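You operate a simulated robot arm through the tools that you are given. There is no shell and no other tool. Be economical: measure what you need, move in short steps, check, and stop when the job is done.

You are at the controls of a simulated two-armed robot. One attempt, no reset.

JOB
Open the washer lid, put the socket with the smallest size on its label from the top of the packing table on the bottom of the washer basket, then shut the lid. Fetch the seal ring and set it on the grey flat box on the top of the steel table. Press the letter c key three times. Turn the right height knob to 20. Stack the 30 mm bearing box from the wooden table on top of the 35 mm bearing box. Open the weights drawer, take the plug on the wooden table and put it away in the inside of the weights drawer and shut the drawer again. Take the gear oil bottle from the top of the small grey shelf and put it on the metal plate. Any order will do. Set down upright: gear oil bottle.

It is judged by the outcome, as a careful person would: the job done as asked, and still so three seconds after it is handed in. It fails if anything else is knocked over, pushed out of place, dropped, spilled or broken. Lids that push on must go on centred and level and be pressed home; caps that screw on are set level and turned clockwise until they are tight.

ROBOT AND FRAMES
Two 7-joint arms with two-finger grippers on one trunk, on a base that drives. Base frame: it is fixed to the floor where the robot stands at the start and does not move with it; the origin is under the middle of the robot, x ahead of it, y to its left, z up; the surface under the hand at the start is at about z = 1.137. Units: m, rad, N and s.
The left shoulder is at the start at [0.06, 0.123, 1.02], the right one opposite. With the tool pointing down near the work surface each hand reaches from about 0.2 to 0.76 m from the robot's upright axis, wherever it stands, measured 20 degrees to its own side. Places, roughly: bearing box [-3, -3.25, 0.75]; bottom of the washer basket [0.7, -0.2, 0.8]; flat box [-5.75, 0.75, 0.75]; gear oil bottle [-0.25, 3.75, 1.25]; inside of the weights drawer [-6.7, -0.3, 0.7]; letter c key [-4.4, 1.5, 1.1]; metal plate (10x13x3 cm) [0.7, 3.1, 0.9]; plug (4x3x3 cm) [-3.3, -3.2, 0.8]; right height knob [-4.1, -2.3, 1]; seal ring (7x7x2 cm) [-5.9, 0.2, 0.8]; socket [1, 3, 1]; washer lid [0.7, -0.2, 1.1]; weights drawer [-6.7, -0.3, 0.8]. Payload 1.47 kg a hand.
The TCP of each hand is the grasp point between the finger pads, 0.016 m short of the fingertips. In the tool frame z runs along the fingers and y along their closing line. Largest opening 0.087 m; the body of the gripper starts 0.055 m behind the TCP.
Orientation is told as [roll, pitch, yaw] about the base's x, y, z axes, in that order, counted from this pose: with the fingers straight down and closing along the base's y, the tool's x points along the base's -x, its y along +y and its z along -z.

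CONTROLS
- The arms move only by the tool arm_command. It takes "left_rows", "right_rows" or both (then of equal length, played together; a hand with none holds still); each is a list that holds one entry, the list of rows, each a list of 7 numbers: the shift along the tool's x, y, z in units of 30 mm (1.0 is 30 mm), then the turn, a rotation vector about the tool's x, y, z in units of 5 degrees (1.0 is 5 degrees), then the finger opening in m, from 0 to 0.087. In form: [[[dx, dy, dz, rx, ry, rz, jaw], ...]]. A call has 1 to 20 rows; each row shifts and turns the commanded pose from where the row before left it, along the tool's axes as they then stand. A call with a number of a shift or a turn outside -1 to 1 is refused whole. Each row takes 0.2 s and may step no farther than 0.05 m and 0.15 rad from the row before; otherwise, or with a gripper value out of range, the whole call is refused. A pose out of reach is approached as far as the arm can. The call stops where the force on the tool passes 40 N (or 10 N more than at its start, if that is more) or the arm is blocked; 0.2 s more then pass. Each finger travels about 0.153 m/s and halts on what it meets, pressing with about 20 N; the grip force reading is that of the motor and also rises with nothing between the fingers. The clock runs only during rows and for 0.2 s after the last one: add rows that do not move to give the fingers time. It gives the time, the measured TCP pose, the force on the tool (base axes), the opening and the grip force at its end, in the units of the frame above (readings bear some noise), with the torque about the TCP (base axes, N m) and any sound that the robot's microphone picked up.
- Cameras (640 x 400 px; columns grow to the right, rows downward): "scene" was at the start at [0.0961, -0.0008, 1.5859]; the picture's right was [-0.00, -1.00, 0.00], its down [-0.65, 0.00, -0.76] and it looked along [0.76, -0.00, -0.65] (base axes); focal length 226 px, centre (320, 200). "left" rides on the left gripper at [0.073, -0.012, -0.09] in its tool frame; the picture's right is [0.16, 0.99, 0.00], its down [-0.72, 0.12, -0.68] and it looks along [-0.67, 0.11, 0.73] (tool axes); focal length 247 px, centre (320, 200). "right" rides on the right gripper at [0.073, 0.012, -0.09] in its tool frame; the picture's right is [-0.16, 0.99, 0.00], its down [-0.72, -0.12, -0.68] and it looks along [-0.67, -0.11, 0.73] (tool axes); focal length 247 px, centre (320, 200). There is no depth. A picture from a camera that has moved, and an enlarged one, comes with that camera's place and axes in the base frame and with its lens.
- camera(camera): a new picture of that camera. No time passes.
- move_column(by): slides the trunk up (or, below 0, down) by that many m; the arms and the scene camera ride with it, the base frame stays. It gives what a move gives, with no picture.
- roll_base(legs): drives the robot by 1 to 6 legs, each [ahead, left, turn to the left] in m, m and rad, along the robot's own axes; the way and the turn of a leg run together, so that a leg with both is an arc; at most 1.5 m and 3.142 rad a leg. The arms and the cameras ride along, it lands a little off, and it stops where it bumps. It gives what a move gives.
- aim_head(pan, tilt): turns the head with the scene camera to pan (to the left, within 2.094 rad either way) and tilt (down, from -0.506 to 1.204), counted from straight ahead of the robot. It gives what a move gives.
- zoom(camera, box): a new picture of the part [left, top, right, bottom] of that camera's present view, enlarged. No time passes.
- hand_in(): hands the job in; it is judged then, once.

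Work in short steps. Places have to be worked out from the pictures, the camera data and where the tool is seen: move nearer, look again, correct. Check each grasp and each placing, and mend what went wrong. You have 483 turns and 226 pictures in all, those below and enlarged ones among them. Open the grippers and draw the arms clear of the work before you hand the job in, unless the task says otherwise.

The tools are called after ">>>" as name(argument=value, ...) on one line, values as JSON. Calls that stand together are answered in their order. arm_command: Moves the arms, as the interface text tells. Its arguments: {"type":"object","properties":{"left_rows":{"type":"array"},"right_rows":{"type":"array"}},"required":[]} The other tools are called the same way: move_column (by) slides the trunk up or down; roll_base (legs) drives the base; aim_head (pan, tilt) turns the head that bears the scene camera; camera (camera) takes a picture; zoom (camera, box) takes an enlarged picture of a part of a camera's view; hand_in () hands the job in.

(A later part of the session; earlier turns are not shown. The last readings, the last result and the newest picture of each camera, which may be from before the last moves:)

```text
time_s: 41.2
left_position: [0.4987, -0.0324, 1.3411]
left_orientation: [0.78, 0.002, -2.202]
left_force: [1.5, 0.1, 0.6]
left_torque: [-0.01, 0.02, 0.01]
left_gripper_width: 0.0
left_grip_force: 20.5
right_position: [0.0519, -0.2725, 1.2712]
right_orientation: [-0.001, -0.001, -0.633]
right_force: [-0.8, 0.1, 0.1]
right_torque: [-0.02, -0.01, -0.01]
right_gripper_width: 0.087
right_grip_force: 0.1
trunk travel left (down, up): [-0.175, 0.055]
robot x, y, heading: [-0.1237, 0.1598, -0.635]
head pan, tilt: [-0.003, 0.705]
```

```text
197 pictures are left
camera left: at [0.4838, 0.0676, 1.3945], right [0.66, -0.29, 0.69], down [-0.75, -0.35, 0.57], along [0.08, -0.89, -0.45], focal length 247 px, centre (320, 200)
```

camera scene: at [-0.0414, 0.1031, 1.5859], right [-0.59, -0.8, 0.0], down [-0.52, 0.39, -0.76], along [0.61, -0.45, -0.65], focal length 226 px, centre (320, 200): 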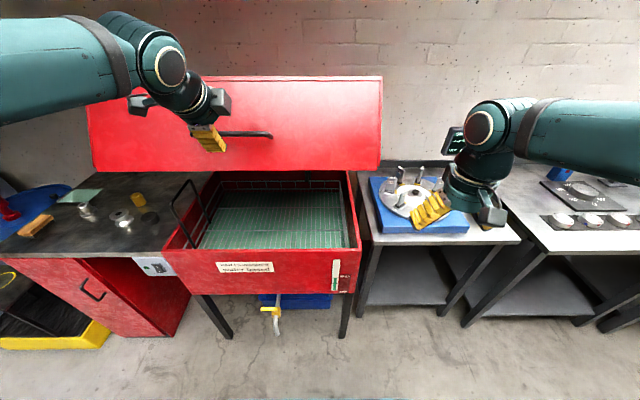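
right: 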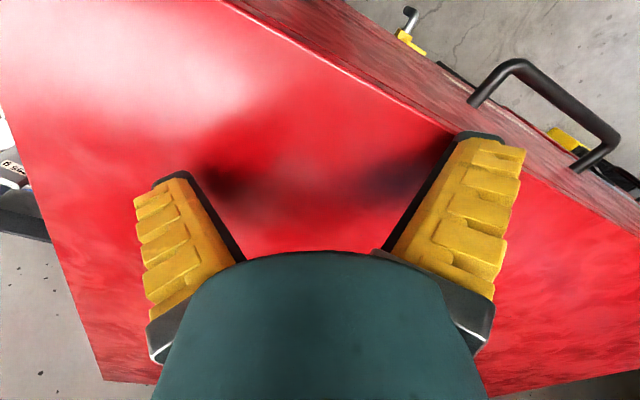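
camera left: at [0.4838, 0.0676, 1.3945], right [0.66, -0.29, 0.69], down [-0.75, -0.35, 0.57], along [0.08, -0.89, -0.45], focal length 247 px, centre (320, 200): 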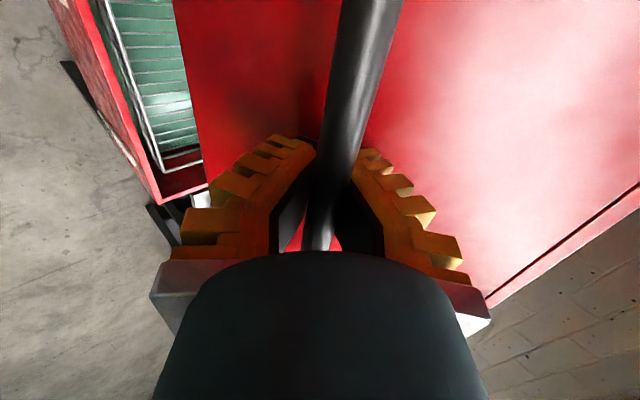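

Caged again. I follow the arc from ~30° to ~50°.

>>> arm_command(left_rows=[[[0, 0.92, -0.38, 0, 0, 0, 0.0], [0, 0.94, -0.35, 0, 0, 0, 0.0], [0, 0.94, -0.32, 0, 0, 0, 0.0], [0, 0.94, -0.3, 0, 0, 0, 0.0]]])

>>> arm_command(left_rows=[[[0, 0.97, -0.24, 0, 0, 0, 0.0], [0, 0.97, -0.21, 0, 0, 0, 0.0], [0, 0.97, -0.19, 0, 0, 0, 0.0], [0, 0.97, -0.16, 0, 0, 0, 0.0]]])

```text
time_s: 42.2
left_position: [0.5412, -0.0652, 1.4473]
left_orientation: [0.778, 0.0, -2.205]
left_force: [8.6, -8.0, -7.5]
left_torque: [0.1, -0.01, 0.09]
left_gripper_width: 0.0061
left_grip_force: 29.0
right_position: [0.053, -0.2737, 1.2707]
right_orientation: [0.0, 0.002, -0.633]
right_force: [-0.5, 0.4, -0.1]
right_torque: [-0.01, 0.01, -0.03]
right_gripper_width: 0.0871
right_grip_force: 0.1
trunk travel left (down, up): [-0.175, 0.055]
robot x, y, heading: [-0.119, 0.1615, -0.632]
head pan, tilt: [-0.003, 0.705]
```

```text
time_s: 43.2
left_position: [0.579, -0.0913, 1.5149]
left_orientation: [0.767, 0.003, -2.203]
left_force: [26.4, -12.9, -26.1]
left_torque: [0.09, 0.02, -0.02]
left_gripper_width: 0.0058
left_grip_force: 28.8
left hand out of reach, approached as far as the arm can: row 3, 4
right_position: [0.0583, -0.2739, 1.2681]
right_orientation: [0.0, 0.008, -0.634]
right_force: [-0.1, -0.4, 0.8]
right_torque: [0.01, 0.0, 0.0]
right_gripper_width: 0.087
right_grip_force: 0.1
trunk travel left (down, up): [-0.175, 0.055]
robot x, y, heading: [-0.12, 0.1585, -0.634]
head pan, tilt: [-0.003, 0.705]
```

About 47° open, arm at its limit — enough. I relieve, open the fingers, and back away along the tool axis.

>>> arm_command(left_rows=[[[0, 0, 0.5, 0, 0, 0, 0.0], [0, 0, 0, 0, 0, 0, 0.06], [0, 0, 0, 0, 0, 0, 0.06], [0, 0, -1, 0, 0, 0, 0.06], [0, 0, -1, 0, 0, 0, 0.06], [0, -0.4, -1, 0, 0, 0, 0.06], [0, -0.7, -1, 0, 0, 0, 0.06], [0, -0.7, -0.7, 0, 0, 0, 0.06], [0, -0.7, -0.7, 0, 0, 0, 0.06]]])

>>> camera(camera="scene")

```text
time_s: 45.2
left_position: [0.4416, 0.0043, 1.5748]
left_orientation: [0.78, -0.001, -2.203]
left_force: [-0.5, 1.0, -0.1]
left_torque: [0.0, -0.02, 0.02]
left_gripper_width: 0.0648
left_grip_force: 3.3
right_position: [0.0504, -0.2708, 1.2704]
right_orientation: [-0.001, 0.001, -0.634]
right_force: [0.0, -0.8, 1.0]
right_torque: [-0.01, -0.01, 0.01]
right_gripper_width: 0.0868
right_grip_force: 0.1
trunk travel left (down, up): [-0.175, 0.055]
robot x, y, heading: [-0.1221, 0.1619, -0.638]
head pan, tilt: [-0.003, 0.705]
```

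```text
196 pictures are left
camera scene: at [-0.0431, 0.1047, 1.5861], right [-0.59, -0.8, 0.0], down [-0.52, 0.38, -0.76], along [0.61, -0.45, -0.65], focal length 226 px, centre (320, 200)
```

scene: 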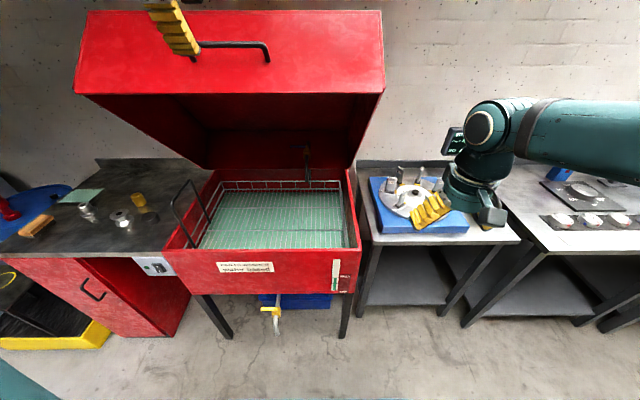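

The lid is wide open and stays. I back away, fold the left hand back to the pointing-down pose, and look left for the packing table.

>>> roll_base(legs=[[-0.35, 0.0, 0.0]])

>>> arm_command(left_rows=[[[0, -0.5, 0.2, 1, 0, 0, 0.06], [0, -0.5, 0.2, 1, 0, 0, 0.06], [0, -0.5, 0.3, 1, 0, 0, 0.06], [0, -0.5, 0.3, 1, 0, 0, 0.06], [0, -0.5, 0.4, 1, 0, 0, 0.06], [0, -0.5, 0.4, 1, 0, 0, 0.06], [0, -0.3, 0.5, 1, 0, 0, 0.06], [0, -0.3, 0.5, 1, 0, 0, 0.06], [0, 0, 0.5, 1, 0, 0, 0.06]]])

>>> arm_command(left_rows=[[[0, 0, 0.5, 0, 0, -1, 0.087], [0, 0, 0.5, 0, 0, -1, 0.087], [0, 0, 0.5, 0, 0, -1, 0.087], [0, 0, 0.5, 0, 0, -1, 0.087], [0, 0, 0.5, 0, 0, -1, 0.087], [0, 0, 0.5, 0, 0, -1, 0.087], [0, 0, 0, 0, 0, -1, 0.087], [0, 0, 0, 0, 0, -1, 0.087], [0, 0, 0, 0, 0, -1, 0.087], [0, 0, 0, 0, 0, -1, 0.087], [0, 0, 0, 0, 0, -1, 0.087], [0, 0, 0, 0, 0, -1, 0.087], [0, 0, 0, 0, 0, -1, 0.087], [0, 0, 0, 0, 0, -1, 0.087], [0, 0, 0, 0, 0, -1, 0.087], [0, 0, 0, 0, 0, -1, 0.087], [0, 0, 0, 0, 0, -1, 0.087], [0, 0, 0, 0, 0, -1, 0.087]]])

>>> aim_head(pan=1.9, tilt=0.4)

>>> camera(camera="scene")

```text
time_s: 47.5
left_position: [0.157, 0.2131, 1.5741]
left_orientation: [0.78, 0.0, -2.201]
left_force: [0.1, 0.2, 0.4]
left_torque: [0.0, -0.02, 0.01]
left_gripper_width: 0.0645
left_grip_force: 3.3
right_position: [-0.2337, -0.0634, 1.2706]
right_orientation: [0.001, 0.0, -0.632]
right_force: [0.0, 0.7, -0.4]
right_torque: [-0.03, 0.01, -0.01]
right_gripper_width: 0.0869
right_grip_force: 0.1
trunk travel left (down, up): [-0.175, 0.055]
robot x, y, heading: [-0.4046, 0.3688, -0.634]
head pan, tilt: [-0.003, 0.705]
```

```text
time_s: 49.5
left_position: [0.1123, 0.2455, 1.4312]
left_orientation: [-0.008, 0.0, -2.202]
left_force: [-0.2, 0.4, -0.5]
left_torque: [0.0, -0.01, -0.01]
left_gripper_width: 0.0647
left_grip_force: 3.7
right_position: [-0.2318, -0.0628, 1.2703]
right_orientation: [-0.001, 0.002, -0.632]
right_force: [-1.3, -0.1, 0.5]
right_torque: [0.0, 0.0, -0.01]
right_gripper_width: 0.087
right_grip_force: 0.0
trunk travel left (down, up): [-0.175, 0.055]
robot x, y, heading: [-0.4049, 0.3709, -0.634]
head pan, tilt: [-0.003, 0.705]
```

```text
time_s: 53.2
left_position: [0.1115, 0.2461, 1.3427]
left_orientation: [0.001, 0.005, -0.629]
left_force: [-0.1, -0.1, 0.0]
left_torque: [0.01, -0.01, 0.0]
left_gripper_width: 0.0871
left_grip_force: 0.1
right_position: [-0.2328, -0.0624, 1.271]
right_orientation: [-0.001, 0.0, -0.632]
right_force: [0.5, -0.5, 1.1]
right_torque: [-0.03, 0.03, -0.01]
right_gripper_width: 0.087
right_grip_force: 0.1
trunk travel left (down, up): [-0.175, 0.055]
robot x, y, heading: [-0.4045, 0.3701, -0.634]
head pan, tilt: [-0.003, 0.705]
```

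```text
time_s: 55.1
left_position: [0.1113, 0.2463, 1.3413]
left_orientation: [0.0, 0.006, -0.632]
left_force: [0.2, 0.3, 0.8]
left_torque: [0.01, 0.01, -0.01]
left_gripper_width: 0.0872
left_grip_force: 0.0
right_position: [-0.2334, -0.0631, 1.2717]
right_orientation: [0.001, -0.002, -0.63]
right_force: [-0.6, 0.8, 0.8]
right_torque: [-0.01, 0.02, -0.01]
right_gripper_width: 0.087
right_grip_force: 0.0
trunk travel left (down, up): [-0.175, 0.055]
robot x, y, heading: [-0.4062, 0.3683, -0.629]
head pan, tilt: [1.901, 0.4]
```

```text
195 pictures are left
camera scene: at [-0.3675, 0.4511, 1.6132], right [0.95, -0.3, 0.0], down [-0.12, -0.37, -0.92], along [0.27, 0.88, -0.39], focal length 226 px, centre (320, 200)
```

scene: 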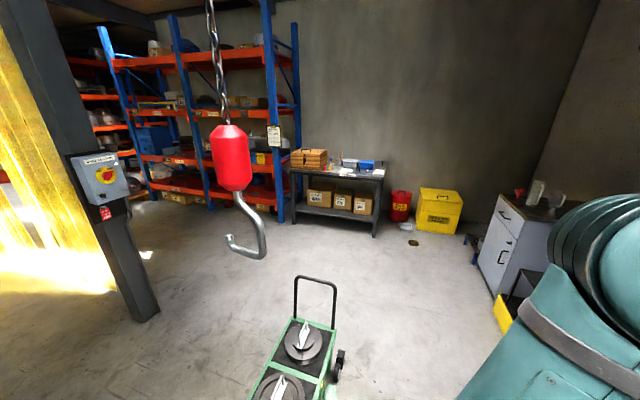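

I see the packing table ahead-left, with a hanging hook and a green trolley in between. I zoom on the table to plan the route.

>>> zoom(camera="scene", box=[240, 110, 480, 260])

>>> aim_head(pan=1.5, tilt=0.7)

>>> camera(camera="scene")

```text
2.67 times, centred on (360, 185) of scene
camera zoom: at [-0.3675, 0.4511, 1.6132], right [0.95, -0.3, 0.0], down [-0.12, -0.37, -0.92], along [0.27, 0.88, -0.39], focal length 602 px, centre (213, 240)
```

zoom: 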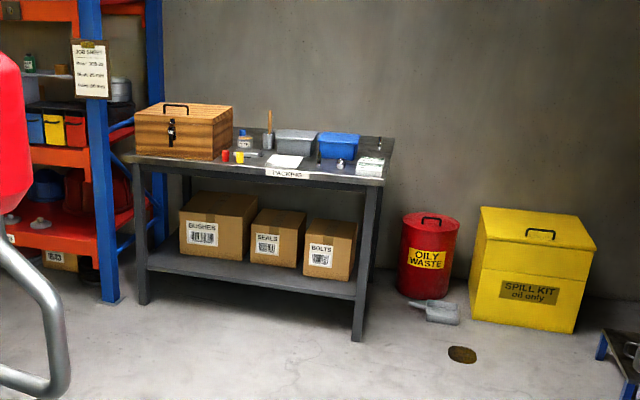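

```text
time_s: 56.0
left_position: [0.11, 0.2462, 1.341]
left_orientation: [0.001, 0.005, -0.632]
left_force: [0.0, 0.7, -0.5]
left_torque: [0.02, -0.01, 0.01]
left_gripper_width: 0.0871
left_grip_force: 0.0
right_position: [-0.2331, -0.062, 1.2709]
right_orientation: [0.0, 0.0, -0.631]
right_force: [-0.4, 0.0, 0.1]
right_torque: [-0.04, -0.02, -0.01]
right_gripper_width: 0.087
right_grip_force: 0.1
trunk travel left (down, up): [-0.175, 0.055]
robot x, y, heading: [-0.4081, 0.369, -0.626]
head pan, tilt: [1.499, 0.7]
```

```text
193 pictures are left
camera scene: at [-0.3402, 0.4275, 1.5864], right [0.76, -0.65, 0.0], down [-0.42, -0.49, -0.77], along [0.49, 0.58, -0.64], focal length 226 px, centre (320, 200)
```

scene: 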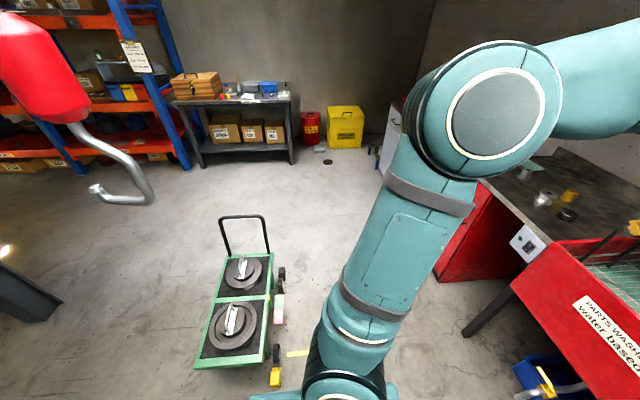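

Room axes are rotated −0.634 rad. I drive 0.3 m toward the washer side to clear the trolley, turn left to face the table, and go ahead 1.45 m.

>>> roll_base(legs=[[0.25, 0.0, 0.0], [0.0, 0.0, 1.571], [1.4, 0.0, 0.0]])

>>> aim_head(pan=0.5, tilt=0.5)

>>> camera(camera="scene")

```text
time_s: 68.2
left_position: [0.7584, 1.8653, 1.3418]
left_orientation: [0.001, 0.006, 0.934]
left_force: [0.0, 0.8, -0.9]
left_torque: [0.03, 0.02, 0.04]
left_gripper_width: 0.087
left_grip_force: 0.1
right_position: [1.0647, 1.5196, 1.27]
right_orientation: [-0.001, 0.0, 0.934]
right_force: [0.8, 1.1, 0.0]
right_torque: [0.02, 0.04, -0.03]
right_gripper_width: 0.087
right_grip_force: 0.0
trunk travel left (down, up): [-0.175, 0.055]
robot x, y, heading: [0.6306, 1.3465, 0.938]
head pan, tilt: [1.499, 0.7]
```

```text
time_s: 69.5
left_position: [0.7573, 1.8639, 1.3411]
left_orientation: [0.0, 0.006, 0.934]
left_force: [-0.2, 0.1, 0.4]
left_torque: [0.02, -0.01, 0.0]
left_gripper_width: 0.0868
left_grip_force: 0.0
right_position: [1.0657, 1.5189, 1.2709]
right_orientation: [0.0, 0.0, 0.933]
right_force: [-1.5, -0.2, -0.1]
right_torque: [-0.01, -0.02, 0.0]
right_gripper_width: 0.0868
right_grip_force: 0.1
trunk travel left (down, up): [-0.175, 0.055]
robot x, y, heading: [0.6334, 1.3473, 0.932]
head pan, tilt: [0.499, 0.499]
```

```text
192 pictures are left
camera scene: at [0.6523, 1.4472, 1.6041], right [0.99, -0.14, 0.0], down [-0.07, -0.47, -0.88], along [0.12, 0.87, -0.48], focal length 226 px, centre (320, 200)
```

scene: 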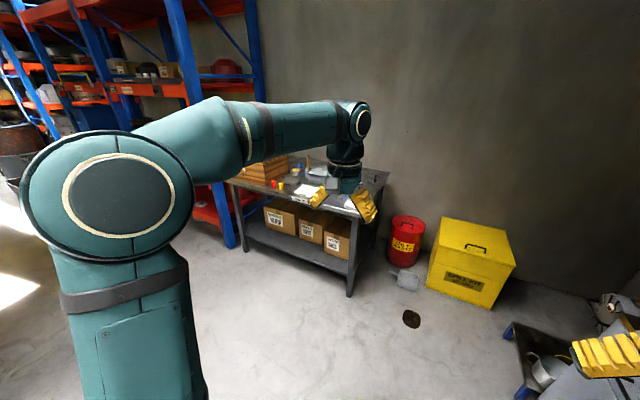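

Table top is at z≈0.82, front edge 1.3 m further along. I go ahead 0.65 m and left 0.8 m, then look down on the table.

>>> roll_base(legs=[[0.65, 0.0, 0.0], [0.0, 0.8, 0.0]])

>>> aim_head(pan=0.0, tilt=0.6)

>>> camera(camera="scene")

>>> camera(camera="right")

```text
time_s: 80.1
left_position: [0.4932, 2.8642, 1.342]
left_orientation: [0.0, 0.006, 0.942]
left_force: [-0.2, 0.3, -0.2]
left_torque: [0.03, -0.02, 0.01]
left_gripper_width: 0.0872
left_grip_force: 0.0
right_position: [0.8021, 2.5218, 1.2708]
right_orientation: [0.0, 0.001, 0.939]
right_force: [0.1, 0.6, 0.2]
right_torque: [-0.02, 0.01, -0.02]
right_gripper_width: 0.0869
right_grip_force: 0.1
trunk travel left (down, up): [-0.175, 0.055]
robot x, y, heading: [0.371, 2.3467, 0.939]
head pan, tilt: [0.499, 0.499]
```

```text
time_s: 81.1
left_position: [0.4931, 2.8644, 1.3418]
left_orientation: [0.0, 0.006, 0.941]
left_force: [-0.4, 0.5, -0.2]
left_torque: [-0.02, -0.01, -0.04]
left_gripper_width: 0.087
left_grip_force: 0.1
right_position: [0.8023, 2.5202, 1.2703]
right_orientation: [-0.001, 0.001, 0.94]
right_force: [0.2, -0.3, -0.4]
right_torque: [-0.02, 0.02, 0.0]
right_gripper_width: 0.0871
right_grip_force: 0.1
trunk travel left (down, up): [-0.175, 0.055]
robot x, y, heading: [0.3688, 2.3479, 0.94]
head pan, tilt: [0.0, 0.6]
```

```text
191 pictures are left
camera scene: at [0.4305, 2.4275, 1.595], right [0.81, -0.59, 0.0], down [-0.33, -0.46, -0.83], along [0.49, 0.67, -0.56], focal length 226 px, centre (320, 200)
```

scene: 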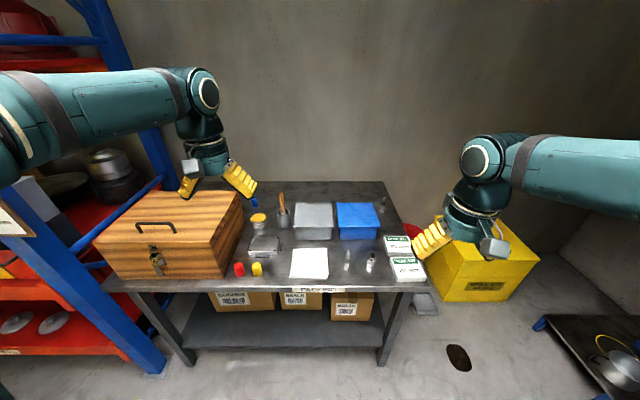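

```text
190 pictures are left
camera right: at [0.7512, 2.4695, 1.3606], right [-0.7, 0.71, 0.0], down [0.52, 0.52, 0.68], along [0.48, 0.48, -0.73], focal length 247 px, centre (320, 200)
```

right: 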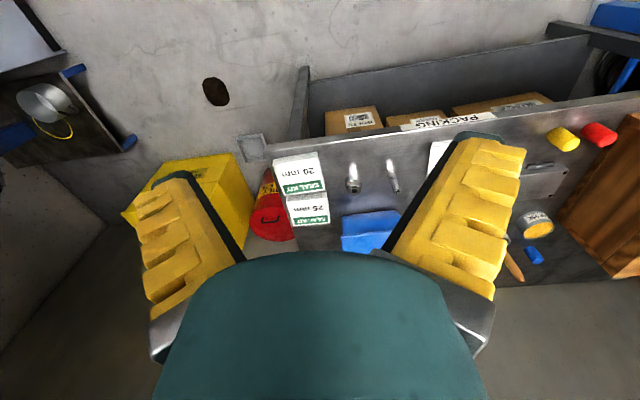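

Zooming on the tabletop to identify sockets and labels.

>>> zoom(camera="scene", box=[300, 190, 460, 290])

>>> zoom(camera="scene", box=[210, 180, 370, 290])

>>> zoom(camera="right", box=[320, 140, 440, 215])

```text
4.00 times, centred on (380, 240) of scene
camera zoom: at [0.4305, 2.4275, 1.595], right [0.81, -0.59, 0.0], down [-0.33, -0.46, -0.83], along [0.49, 0.67, -0.56], focal length 903 px, centre (80, 40)
```

zoom: 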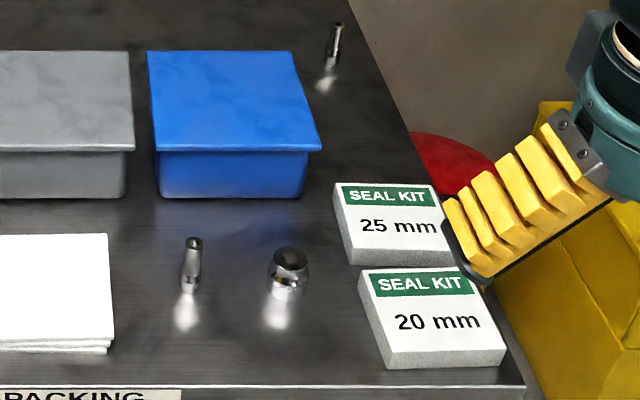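

```text
3.64 times, centred on (290, 235) of scene
camera zoom: at [0.4305, 2.4275, 1.595], right [0.81, -0.59, 0.0], down [-0.33, -0.46, -0.83], along [0.49, 0.67, -0.56], focal length 821 px, centre (429, 73)
```

zoom: 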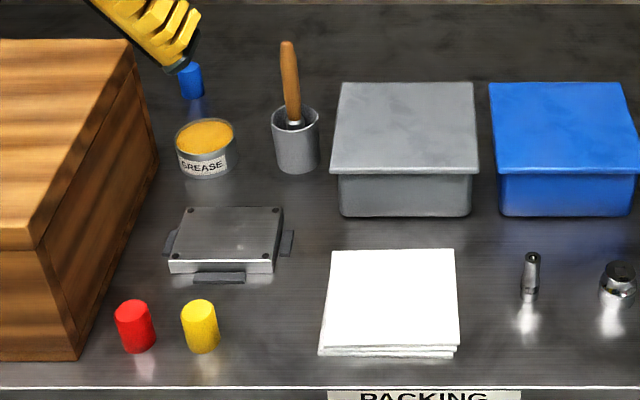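

```text
5.33 times, centred on (380, 178) of right
camera zoom: at [0.7512, 2.4695, 1.3606], right [-0.7, 0.71, 0.0], down [0.52, 0.52, 0.68], along [0.48, 0.48, -0.73], focal length 1317 px, centre (0, 320)
```

zoom: 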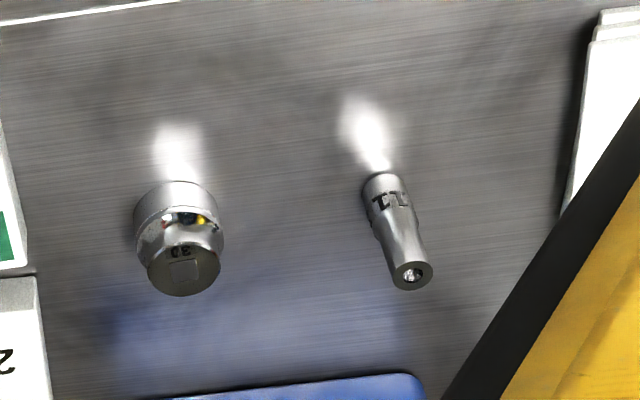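

Sockets: one marked like "11", one "30", a third at the rear right corner. I move closer/right to read the labels.

>>> roll_base(legs=[[0.2, -0.2, 0.0]])

>>> aim_head(pan=-0.15, tilt=0.75)

>>> camera(camera="scene")

>>> zoom(camera="scene", box=[270, 120, 430, 220])

```text
time_s: 83.5
left_position: [0.7717, 2.909, 1.3411]
left_orientation: [0.001, 0.006, 0.945]
left_force: [-0.5, -0.1, 0.3]
left_torque: [0.01, 0.01, -0.02]
left_gripper_width: 0.087
left_grip_force: 0.0
right_position: [1.0829, 2.5683, 1.2707]
right_orientation: [0.001, 0.0, 0.944]
right_force: [0.4, 0.8, 0.1]
right_torque: [-0.02, 0.0, 0.03]
right_gripper_width: 0.0869
right_grip_force: 0.1
trunk travel left (down, up): [-0.175, 0.055]
robot x, y, heading: [0.6521, 2.3957, 0.944]
head pan, tilt: [0.0, 0.6]
```

```text
time_s: 84.2
left_position: [0.7707, 2.91, 1.3412]
left_orientation: [-0.001, 0.006, 0.947]
left_force: [0.8, -0.4, -0.1]
left_torque: [-0.02, -0.02, -0.01]
left_gripper_width: 0.0871
left_grip_force: 0.1
right_position: [1.0826, 2.5675, 1.2712]
right_orientation: [0.0, 0.0, 0.944]
right_force: [-0.2, -0.3, 0.5]
right_torque: [0.0, 0.06, 0.01]
right_gripper_width: 0.087
right_grip_force: 0.1
trunk travel left (down, up): [-0.175, 0.055]
robot x, y, heading: [0.6504, 2.3909, 0.946]
head pan, tilt: [-0.15, 0.75]
```

```text
186 pictures are left
camera scene: at [0.7163, 2.4605, 1.5822], right [0.71, -0.7, 0.0], down [-0.48, -0.49, -0.73], along [0.51, 0.52, -0.68], focal length 226 px, centre (320, 200)
```

scene: 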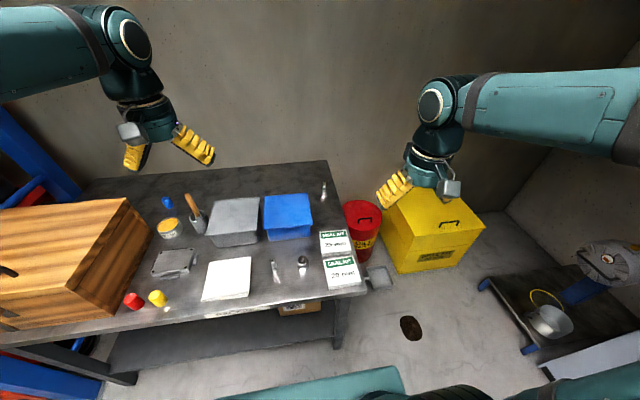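

```text
4.00 times, centred on (350, 170) of scene
camera zoom: at [0.7163, 2.4605, 1.5822], right [0.71, -0.7, 0.0], down [-0.48, -0.49, -0.73], along [0.51, 0.52, -0.68], focal length 903 px, centre (200, 320)
```

zoom: 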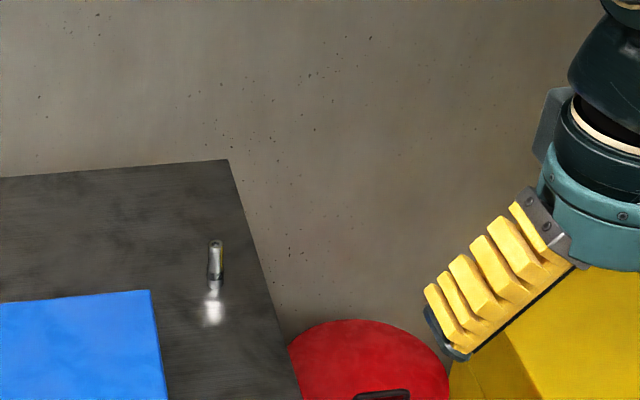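

I zoom strongly onto each socket from the scene camera.

>>> zoom(camera="scene", box=[255, 250, 319, 290])

>>> zoom(camera="scene", box=[300, 172, 348, 202])

>>> camera(camera="right")

```text
10.00 times, centred on (287, 270) of scene
camera zoom: at [0.7163, 2.4605, 1.5822], right [0.71, -0.7, 0.0], down [-0.48, -0.49, -0.73], along [0.51, 0.52, -0.68], focal length 2258 px, centre (650, -500)
```

zoom: 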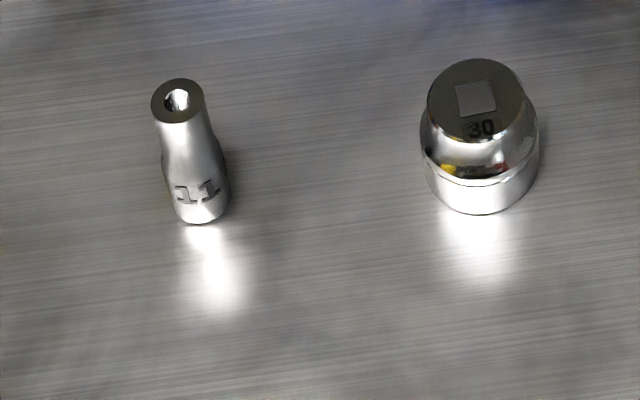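

```text
13.33 times, centred on (324, 187) of scene
camera zoom: at [0.7163, 2.4605, 1.5822], right [0.71, -0.7, 0.0], down [-0.48, -0.49, -0.73], along [0.51, 0.52, -0.68], focal length 3010 px, centre (267, 373)
```

zoom: 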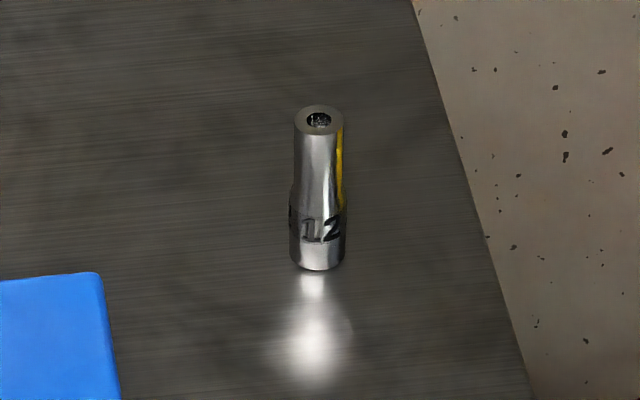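

```text
182 pictures are left
camera right: at [1.0306, 2.5163, 1.3606], right [-0.71, 0.71, 0.0], down [0.52, 0.52, 0.68], along [0.48, 0.48, -0.73], focal length 247 px, centre (320, 200)
```

right: 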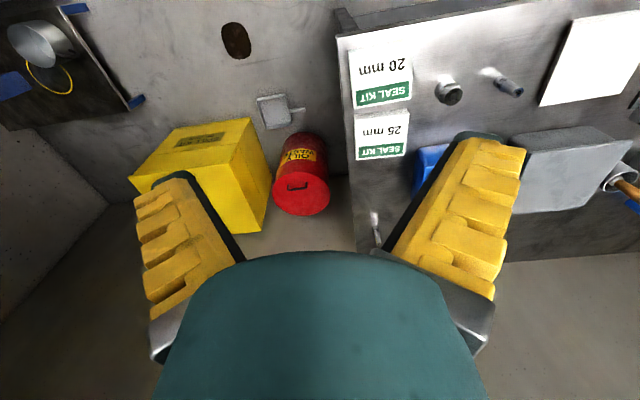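

Labels: 11, 30, 12. I check with the left hand camera for anything hidden behind the boxes.

>>> camera(camera="left")

>>> zoom(camera="scene", box=[60, 140, 340, 315])

```text
181 pictures are left
camera left: at [0.7375, 2.8441, 1.4301], right [-0.89, 0.45, 0.0], down [0.33, 0.66, 0.68], along [0.3, 0.6, -0.74], focal length 247 px, centre (320, 200)
```

left: 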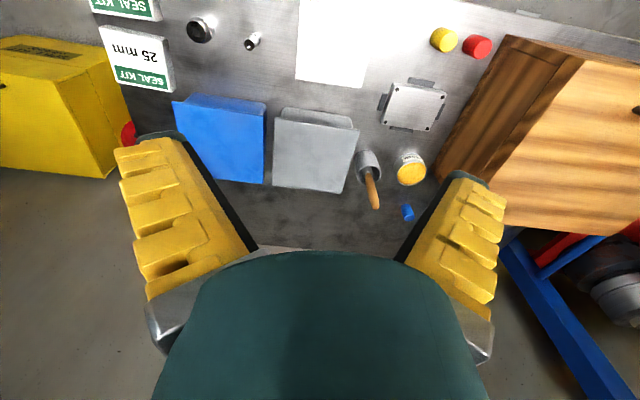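

```text
2.29 times, centred on (200, 228) of scene
camera zoom: at [0.7163, 2.4605, 1.5822], right [0.71, -0.7, 0.0], down [-0.48, -0.49, -0.73], along [0.51, 0.52, -0.68], focal length 516 px, centre (594, 137)
```

zoom: 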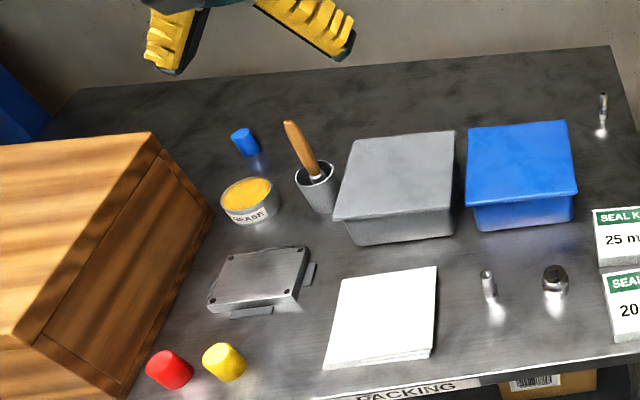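

Socket 11 is the smallest. First the bottle: I look left toward the small grey shelf.

>>> aim_head(pan=1.0, tilt=0.35)

>>> camera(camera="scene")

```text
time_s: 85.5
left_position: [0.7708, 2.9105, 1.3429]
left_orientation: [0.0, 0.006, 0.947]
left_force: [-0.5, -0.2, -0.2]
left_torque: [0.02, 0.02, 0.0]
left_gripper_width: 0.0871
left_grip_force: 0.0
right_position: [1.0824, 2.568, 1.2716]
right_orientation: [0.0, 0.001, 0.946]
right_force: [-0.2, 0.7, 0.4]
right_torque: [-0.01, 0.0, -0.01]
right_gripper_width: 0.0868
right_grip_force: 0.0
trunk travel left (down, up): [-0.175, 0.055]
robot x, y, heading: [0.6505, 2.3972, 0.943]
head pan, tilt: [1.0, 0.351]
```

```text
179 pictures are left
camera scene: at [0.6244, 2.4881, 1.6178], right [0.93, 0.36, 0.0], down [0.13, -0.32, -0.94], along [-0.34, 0.87, -0.34], focal length 226 px, centre (320, 200)
```

scene: 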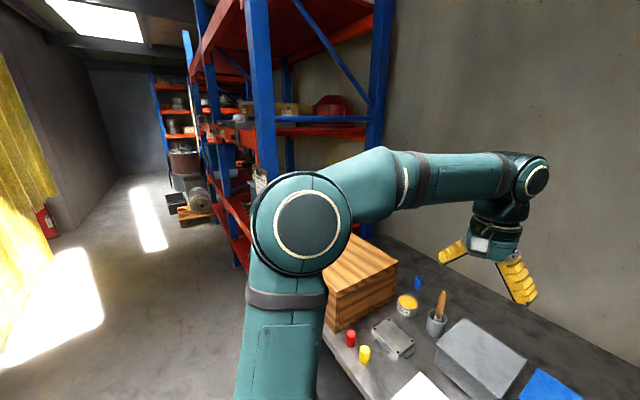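

The spot is in/near the rack to the left. I back off and drive left along the table to stand in front of it.

>>> roll_base(legs=[[-0.3, 0.0, 0.0], [0.0, 1.4, 0.0]])

>>> aim_head(pan=0.1, tilt=0.45)

>>> camera(camera="scene")

```text
time_s: 99.6
left_position: [-0.5531, 3.4875, 1.3413]
left_orientation: [0.001, 0.005, 0.959]
left_force: [-0.1, 0.6, 0.8]
left_torque: [0.01, 0.0, -0.03]
left_gripper_width: 0.0871
left_grip_force: 0.0
right_position: [-0.2362, 3.1492, 1.2712]
right_orientation: [-0.001, 0.0, 0.958]
right_force: [0.3, 0.2, 0.2]
right_torque: [0.01, 0.0, 0.0]
right_gripper_width: 0.0872
right_grip_force: 0.0
trunk travel left (down, up): [-0.175, 0.055]
robot x, y, heading: [-0.6672, 2.9688, 0.953]
head pan, tilt: [1.0, 0.351]
```

```text
time_s: 100.8
left_position: [-0.5523, 3.4873, 1.341]
left_orientation: [0.0, 0.005, 0.959]
left_force: [0.6, 0.0, 0.8]
left_torque: [0.0, 0.01, -0.01]
left_gripper_width: 0.0873
left_grip_force: 0.1
right_position: [-0.2368, 3.1496, 1.2701]
right_orientation: [0.001, 0.0, 0.958]
right_force: [1.0, 0.2, 0.1]
right_torque: [-0.01, -0.01, 0.01]
right_gripper_width: 0.0872
right_grip_force: 0.1
trunk travel left (down, up): [-0.175, 0.055]
robot x, y, heading: [-0.6672, 2.9688, 0.961]
head pan, tilt: [0.099, 0.45]
```

```text
178 pictures are left
camera scene: at [-0.6135, 3.0573, 1.6086], right [0.87, -0.49, 0.0], down [-0.21, -0.38, -0.9], along [0.44, 0.78, -0.44], focal length 226 px, centre (320, 200)
```

scene: 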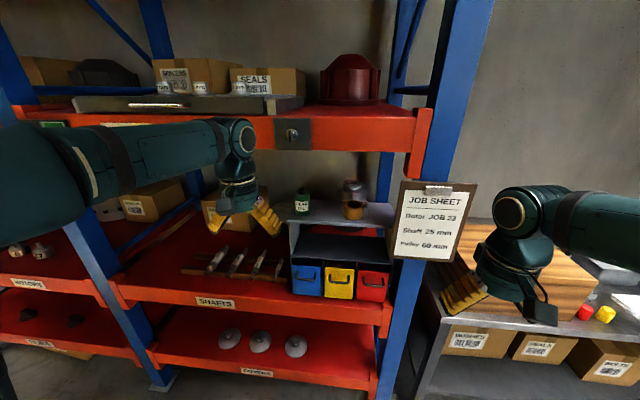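

I see a small grey shelf with a green bottle in the rack. Zoom in.

>>> zoom(camera="scene", box=[260, 110, 420, 210])

>>> zoom(camera="scene", box=[260, 150, 420, 310])

>>> camera(camera="left")

>>> camera(camera="right")

```text
4.00 times, centred on (340, 160) of scene
camera zoom: at [-0.6135, 3.0573, 1.6086], right [0.87, -0.49, 0.0], down [-0.21, -0.38, -0.9], along [0.44, 0.78, -0.44], focal length 903 px, centre (240, 360)
```

zoom: 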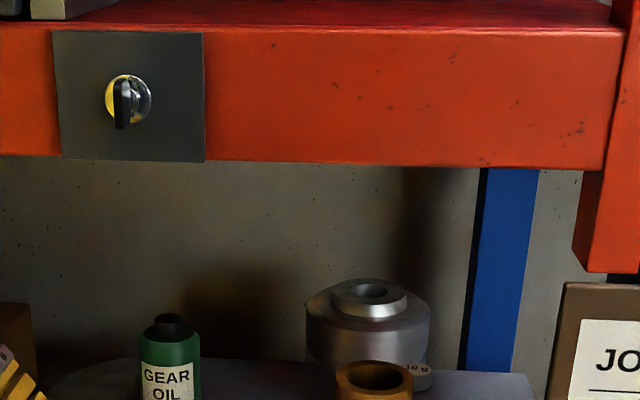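

```text
2.50 times, centred on (340, 230) of scene
camera zoom: at [-0.6135, 3.0573, 1.6086], right [0.87, -0.49, 0.0], down [-0.21, -0.38, -0.9], along [0.44, 0.78, -0.44], focal length 564 px, centre (270, 125)
```

zoom: 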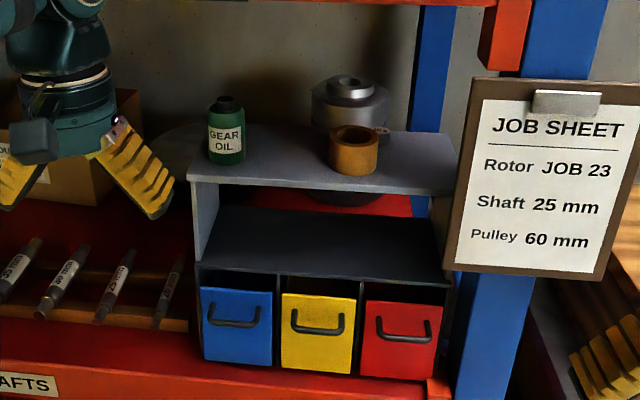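

```text
175 pictures are left
camera left: at [-0.5853, 3.421, 1.4301], right [-0.9, 0.44, 0.0], down [0.32, 0.66, 0.68], along [0.3, 0.61, -0.74], focal length 247 px, centre (320, 200)
```

left: 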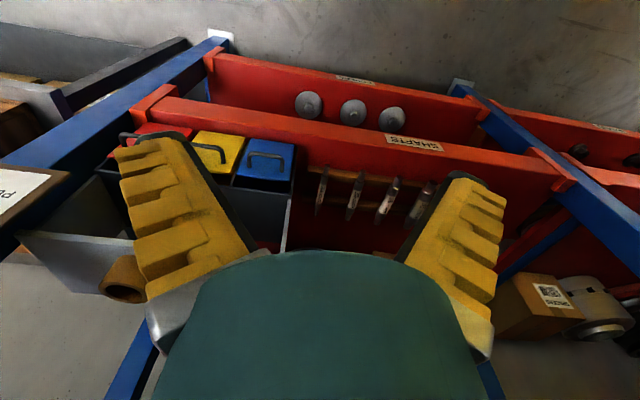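

```text
174 pictures are left
camera right: at [-0.2878, 3.0971, 1.3606], right [-0.72, 0.7, 0.0], down [0.51, 0.53, 0.68], along [0.47, 0.49, -0.73], focal length 247 px, centre (320, 200)
```

right: 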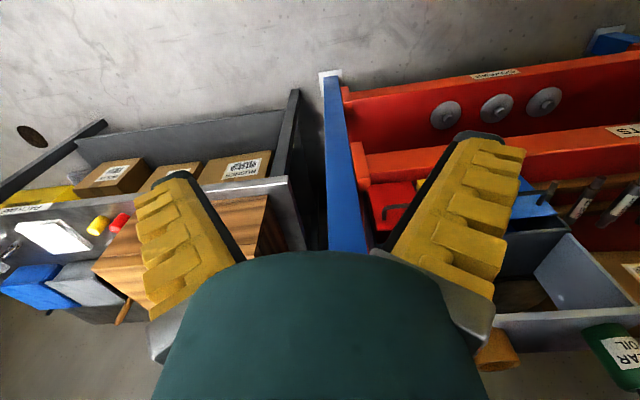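

Bottle triangulated at (−0.314, 3.719), z 1.19–1.295, diameter ≈0.05; the beam above bottoms at ≈1.45. I pitch the left hand 50° forward for a slanted approach under the beam.

>>> arm_command(left_rows=[[[0.4, 0, 0, 0, -1, 0, 0.087], [0.4, 0, 0, 0, -1, 0, 0.087], [0.4, 0, 0, 0, -1, 0, 0.087], [0.4, 0, 0, 0, -1, 0, 0.087], [0, 0, 0, 0, -1, 0, 0.087], [0, 0, 0, 0, -1, 0, 0.087], [0, 0, 0, 0, -1, 0, 0.087], [0, 0, 0, 0, -1, 0, 0.087], [0, 0, 0, 0, -1, 0, 0.087], [0, 0, 0, 0, -1, 0, 0.087], [0, 0, 0, 0, -1, 0, 0.087]]])

>>> camera(camera="scene")

```text
time_s: 103.2
left_position: [-0.5797, 3.4481, 1.3367]
left_orientation: [0.001, -0.956, 0.959]
left_force: [0.6, -0.7, -0.4]
left_torque: [0.04, 0.04, 0.0]
left_gripper_width: 0.0869
left_grip_force: 0.0
right_position: [-0.236, 3.1491, 1.2707]
right_orientation: [-0.001, 0.0, 0.957]
right_force: [0.8, 0.4, -0.8]
right_torque: [0.05, -0.03, -0.04]
right_gripper_width: 0.0868
right_grip_force: 0.0
trunk travel left (down, up): [-0.175, 0.055]
robot x, y, heading: [-0.6658, 2.9695, 0.956]
head pan, tilt: [0.099, 0.45]
```

```text
173 pictures are left
camera scene: at [-0.6134, 3.0568, 1.6086], right [0.87, -0.49, 0.0], down [-0.21, -0.38, -0.9], along [0.44, 0.78, -0.43], focal length 226 px, centre (320, 200)
```

scene: 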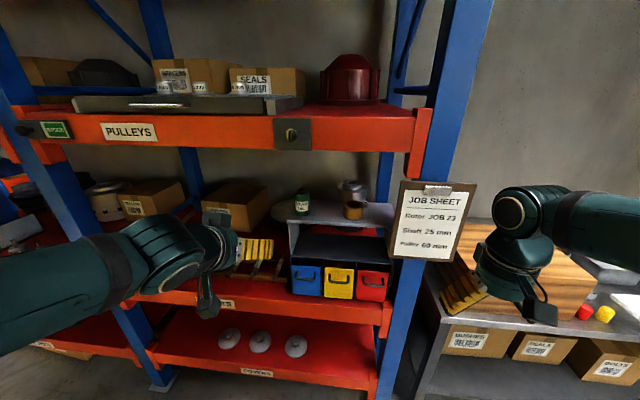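

Good pose. I drive 0.15 m ahead and line up the hand behind the bottle.

>>> roll_base(legs=[[0.15, 0.0, -0.01]])

>>> camera(camera="left")

>>> zoom(camera="scene", box=[200, 140, 440, 290])

```text
time_s: 104.6
left_position: [-0.4891, 3.569, 1.3359]
left_orientation: [0.0, -0.954, 0.949]
left_force: [0.1, 1.3, 0.1]
left_torque: [-0.03, 0.06, -0.04]
left_gripper_width: 0.0872
left_grip_force: 0.1
right_position: [-0.1481, 3.2668, 1.2704]
right_orientation: [-0.001, 0.002, 0.947]
right_force: [-1.2, 0.4, -0.4]
right_torque: [-0.06, 0.02, -0.04]
right_gripper_width: 0.0873
right_grip_force: 0.1
trunk travel left (down, up): [-0.175, 0.055]
robot x, y, heading: [-0.5781, 3.088, 0.952]
head pan, tilt: [0.099, 0.45]
```

```text
172 pictures are left
camera left: at [-0.5467, 3.469, 1.3263], right [-0.86, 0.5, -0.13], down [-0.17, -0.04, 0.98], along [0.49, 0.86, 0.12], focal length 247 px, centre (320, 200)
```

left: 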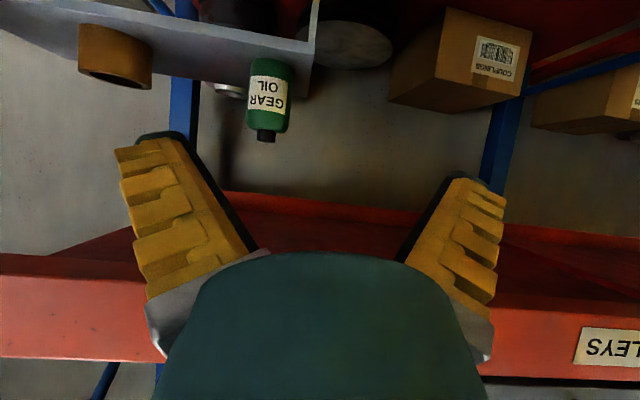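

```text
2.67 times, centred on (320, 215) of scene
camera zoom: at [-0.5257, 3.179, 1.6085], right [0.87, -0.5, 0.0], down [-0.22, -0.38, -0.9], along [0.45, 0.78, -0.44], focal length 602 px, centre (320, 160)
```

zoom: 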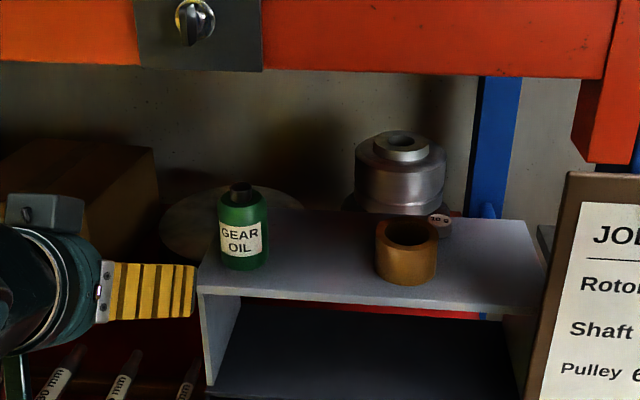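

Bottle refined to (−0.318, 3.712, mid z 1.245). First align laterally and go part way along the tool axis.

>>> arm_command(left_rows=[[[-0.4, -0.46, 0.6, 0, 0, 0, 0.087], [-0.4, -0.46, 0.6, 0, 0, 0, 0.087], [-0.4, -0.46, 0.6, 0, 0, 0, 0.087], [-0.4, -0.46, 0.6, 0, 0, 0, 0.087], [0, 0, 0, 0, 0, 0, 0.087]]])

>>> camera(camera="left")

>>> zoom(camera="scene", box=[200, 140, 440, 290])

```text
time_s: 105.8
left_position: [-0.395, 3.6038, 1.3325]
left_orientation: [0.001, -0.956, 0.95]
left_force: [-0.2, -0.3, -0.5]
left_torque: [0.0, 0.0, -0.03]
left_gripper_width: 0.087
left_grip_force: 0.1
right_position: [-0.1498, 3.2654, 1.2708]
right_orientation: [-0.001, -0.001, 0.947]
right_force: [0.2, -0.1, 0.4]
right_torque: [0.01, 0.0, 0.01]
right_gripper_width: 0.0873
right_grip_force: 0.1
trunk travel left (down, up): [-0.175, 0.055]
robot x, y, heading: [-0.5786, 3.0924, 0.952]
head pan, tilt: [0.099, 0.45]
```

```text
170 pictures are left
camera left: at [-0.4527, 3.5035, 1.3247], right [-0.86, 0.5, -0.13], down [-0.18, -0.04, 0.98], along [0.49, 0.86, 0.13], focal length 247 px, centre (320, 200)
```

left: 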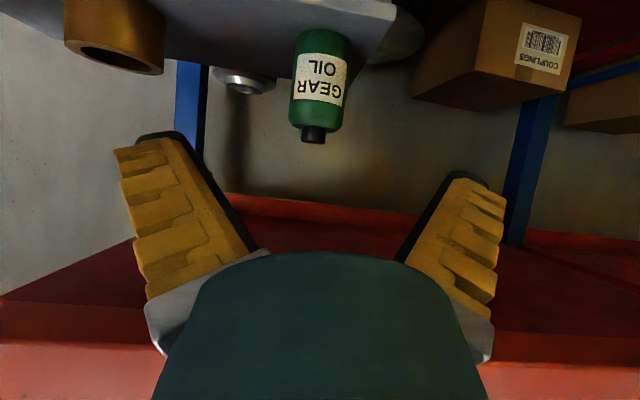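

```text
2.67 times, centred on (320, 215) of scene
camera zoom: at [-0.5272, 3.1771, 1.6087], right [0.87, -0.5, 0.0], down [-0.22, -0.38, -0.9], along [0.45, 0.78, -0.43], focal length 602 px, centre (320, 160)
```

zoom: 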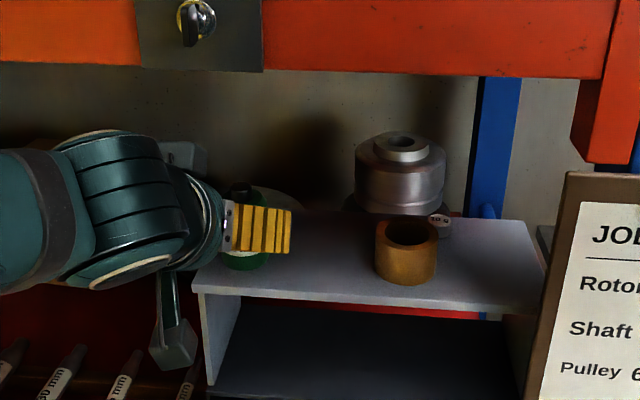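

Laterally aligned; bottle is 0.16 m ahead along the tool. I advance 0.155 m.

>>> arm_command(left_rows=[[[0, 0, 0.9, 0, 0, 0, 0.087], [0, 0, 0.9, 0, 0, 0, 0.087], [0, 0, 0.9, 0, 0, 0, 0.087], [0, 0, 0.9, 0, 0, 0, 0.087], [0, 0, 0.8, 0, 0, 0, 0.087], [0, 0, 0.7, 0, 0, 0, 0.087], [0, 0, 0, 0, 0, 0, 0.087]]])

>>> camera(camera="left")

```text
time_s: 107.4
left_position: [-0.3222, 3.7077, 1.2449]
left_orientation: [0.001, -0.956, 0.95]
left_force: [0.1, 0.0, -0.8]
left_torque: [0.01, -0.01, -0.01]
left_gripper_width: 0.0869
left_grip_force: 0.1
right_position: [-0.149, 3.2656, 1.271]
right_orientation: [0.0, 0.0, 0.947]
right_force: [-0.4, -0.3, -0.2]
right_torque: [0.03, -0.02, 0.01]
right_gripper_width: 0.0868
right_grip_force: 0.0
trunk travel left (down, up): [-0.175, 0.055]
robot x, y, heading: [-0.5797, 3.0924, 0.943]
head pan, tilt: [0.099, 0.45]
```

```text
168 pictures are left
camera left: at [-0.3798, 3.6061, 1.2363], right [-0.86, 0.5, -0.13], down [-0.17, -0.04, 0.98], along [0.49, 0.86, 0.13], focal length 247 px, centre (320, 200)
```

left: 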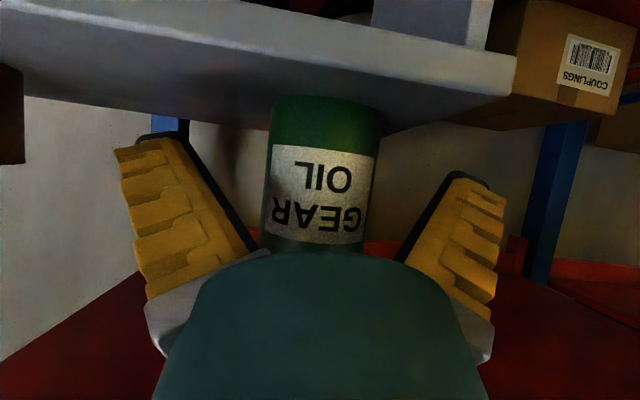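

Bottle sits between the fingers. I close the fingers gradually.

>>> arm_command(left_rows=[[[0, 0, 0, 0, 0, 0, 0.05], [0, 0, 0, 0, 0, 0, 0.03], [0, 0, 0, 0, 0, 0, 0.02], [0, 0, 0, 0, 0, 0, 0.02]]])

```text
time_s: 108.4
left_position: [-0.3216, 3.7058, 1.2438]
left_orientation: [0.002, -0.954, 0.949]
left_force: [-1.0, -0.3, 1.3]
left_torque: [-0.1, -0.01, -0.01]
left_gripper_width: 0.0482
left_grip_force: 19.8
right_position: [-0.1488, 3.2657, 1.2706]
right_orientation: [0.0, 0.0, 0.948]
right_force: [-0.3, 0.0, 0.3]
right_torque: [-0.01, 0.03, 0.02]
right_gripper_width: 0.0868
right_grip_force: 0.0
trunk travel left (down, up): [-0.175, 0.055]
robot x, y, heading: [-0.5775, 3.0885, 0.949]
head pan, tilt: [0.099, 0.45]
```

Gripped (0.048 m). Lift 4 cm and pull straight back out of the rack.

>>> arm_command(left_rows=[[[-0.54, 0, -0.385, 0, 0, 0, 0.02], [-0.54, 0, -0.385, 0, 0, 0, 0.02], [0.54, 0, -0.76, 0, 0, 0, 0.02], [0.54, 0, -0.76, 0, 0, 0, 0.02], [0.54, 0, -0.76, 0, 0, 0, 0.02], [0.54, 0, -0.76, 0, 0, 0, 0.02], [0.54, 0, -0.76, 0, 0, 0, 0.02]]])

>>> camera(camera="left")

```text
time_s: 110.0
left_position: [-0.4026, 3.592, 1.2849]
left_orientation: [-0.003, -0.957, 0.95]
left_force: [-0.4, -1.2, -1.9]
left_torque: [-0.02, 0.04, 0.01]
left_gripper_width: 0.0476
left_grip_force: 20.2
right_position: [-0.1495, 3.2653, 1.2705]
right_orientation: [0.001, -0.001, 0.947]
right_force: [0.2, 0.8, 0.1]
right_torque: [-0.02, 0.04, 0.03]
right_gripper_width: 0.087
right_grip_force: 0.0
trunk travel left (down, up): [-0.175, 0.055]
robot x, y, heading: [-0.5787, 3.092, 0.945]
head pan, tilt: [0.099, 0.45]
```

```text
167 pictures are left
camera left: at [-0.46, 3.4926, 1.2748], right [-0.86, 0.5, -0.13], down [-0.17, -0.04, 0.98], along [0.49, 0.86, 0.13], focal length 247 px, centre (320, 200)
```

left: 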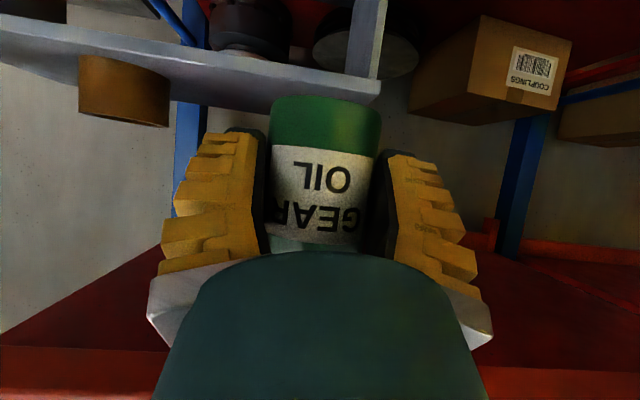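

Bottle is secure. I drive back, right, and forward to the packing table in front of the metal plate.

>>> roll_base(legs=[[-0.3, 0.0, 0.0], [0.0, -1.07, 0.0], [0.42, 0.0, 0.0]])

>>> aim_head(pan=0.15, tilt=0.75)

>>> camera(camera="scene")

```text
time_s: 123.6
left_position: [0.5296, 3.0692, 1.2838]
left_orientation: [0.0, -0.953, 0.965]
left_force: [0.6, 0.2, -1.9]
left_torque: [0.0, 0.0, -0.01]
left_gripper_width: 0.0471
left_grip_force: 20.0
right_position: [0.7871, 2.746, 1.2714]
right_orientation: [0.0, 0.0, 0.964]
right_force: [-0.1, 0.7, -0.4]
right_torque: [-0.01, -0.05, 0.0]
right_gripper_width: 0.0869
right_grip_force: 0.2
trunk travel left (down, up): [-0.175, 0.055]
robot x, y, heading: [0.3608, 2.5634, 0.963]
head pan, tilt: [0.099, 0.45]
```

```text
time_s: 124.4
left_position: [0.5285, 3.069, 1.2831]
left_orientation: [0.002, -0.955, 0.965]
left_force: [0.7, -0.5, -1.3]
left_torque: [-0.01, 0.02, 0.0]
left_gripper_width: 0.0474
left_grip_force: 20.0
right_position: [0.7875, 2.7447, 1.2717]
right_orientation: [0.0, 0.0, 0.965]
right_force: [0.2, 0.3, 1.4]
right_torque: [-0.02, -0.01, 0.01]
right_gripper_width: 0.0872
right_grip_force: 0.0
trunk travel left (down, up): [-0.175, 0.055]
robot x, y, heading: [0.3597, 2.5629, 0.96]
head pan, tilt: [0.15, 0.75]
```

```text
166 pictures are left
camera scene: at [0.403, 2.6449, 1.5822], right [0.9, -0.44, 0.0], down [-0.3, -0.61, -0.73], along [0.32, 0.66, -0.68], focal length 226 px, centre (320, 200)
```

scene: 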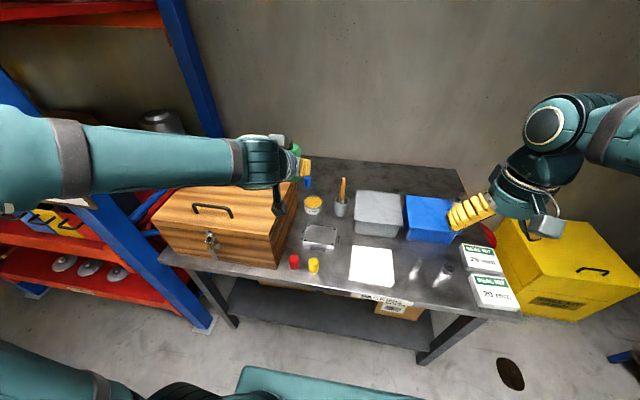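

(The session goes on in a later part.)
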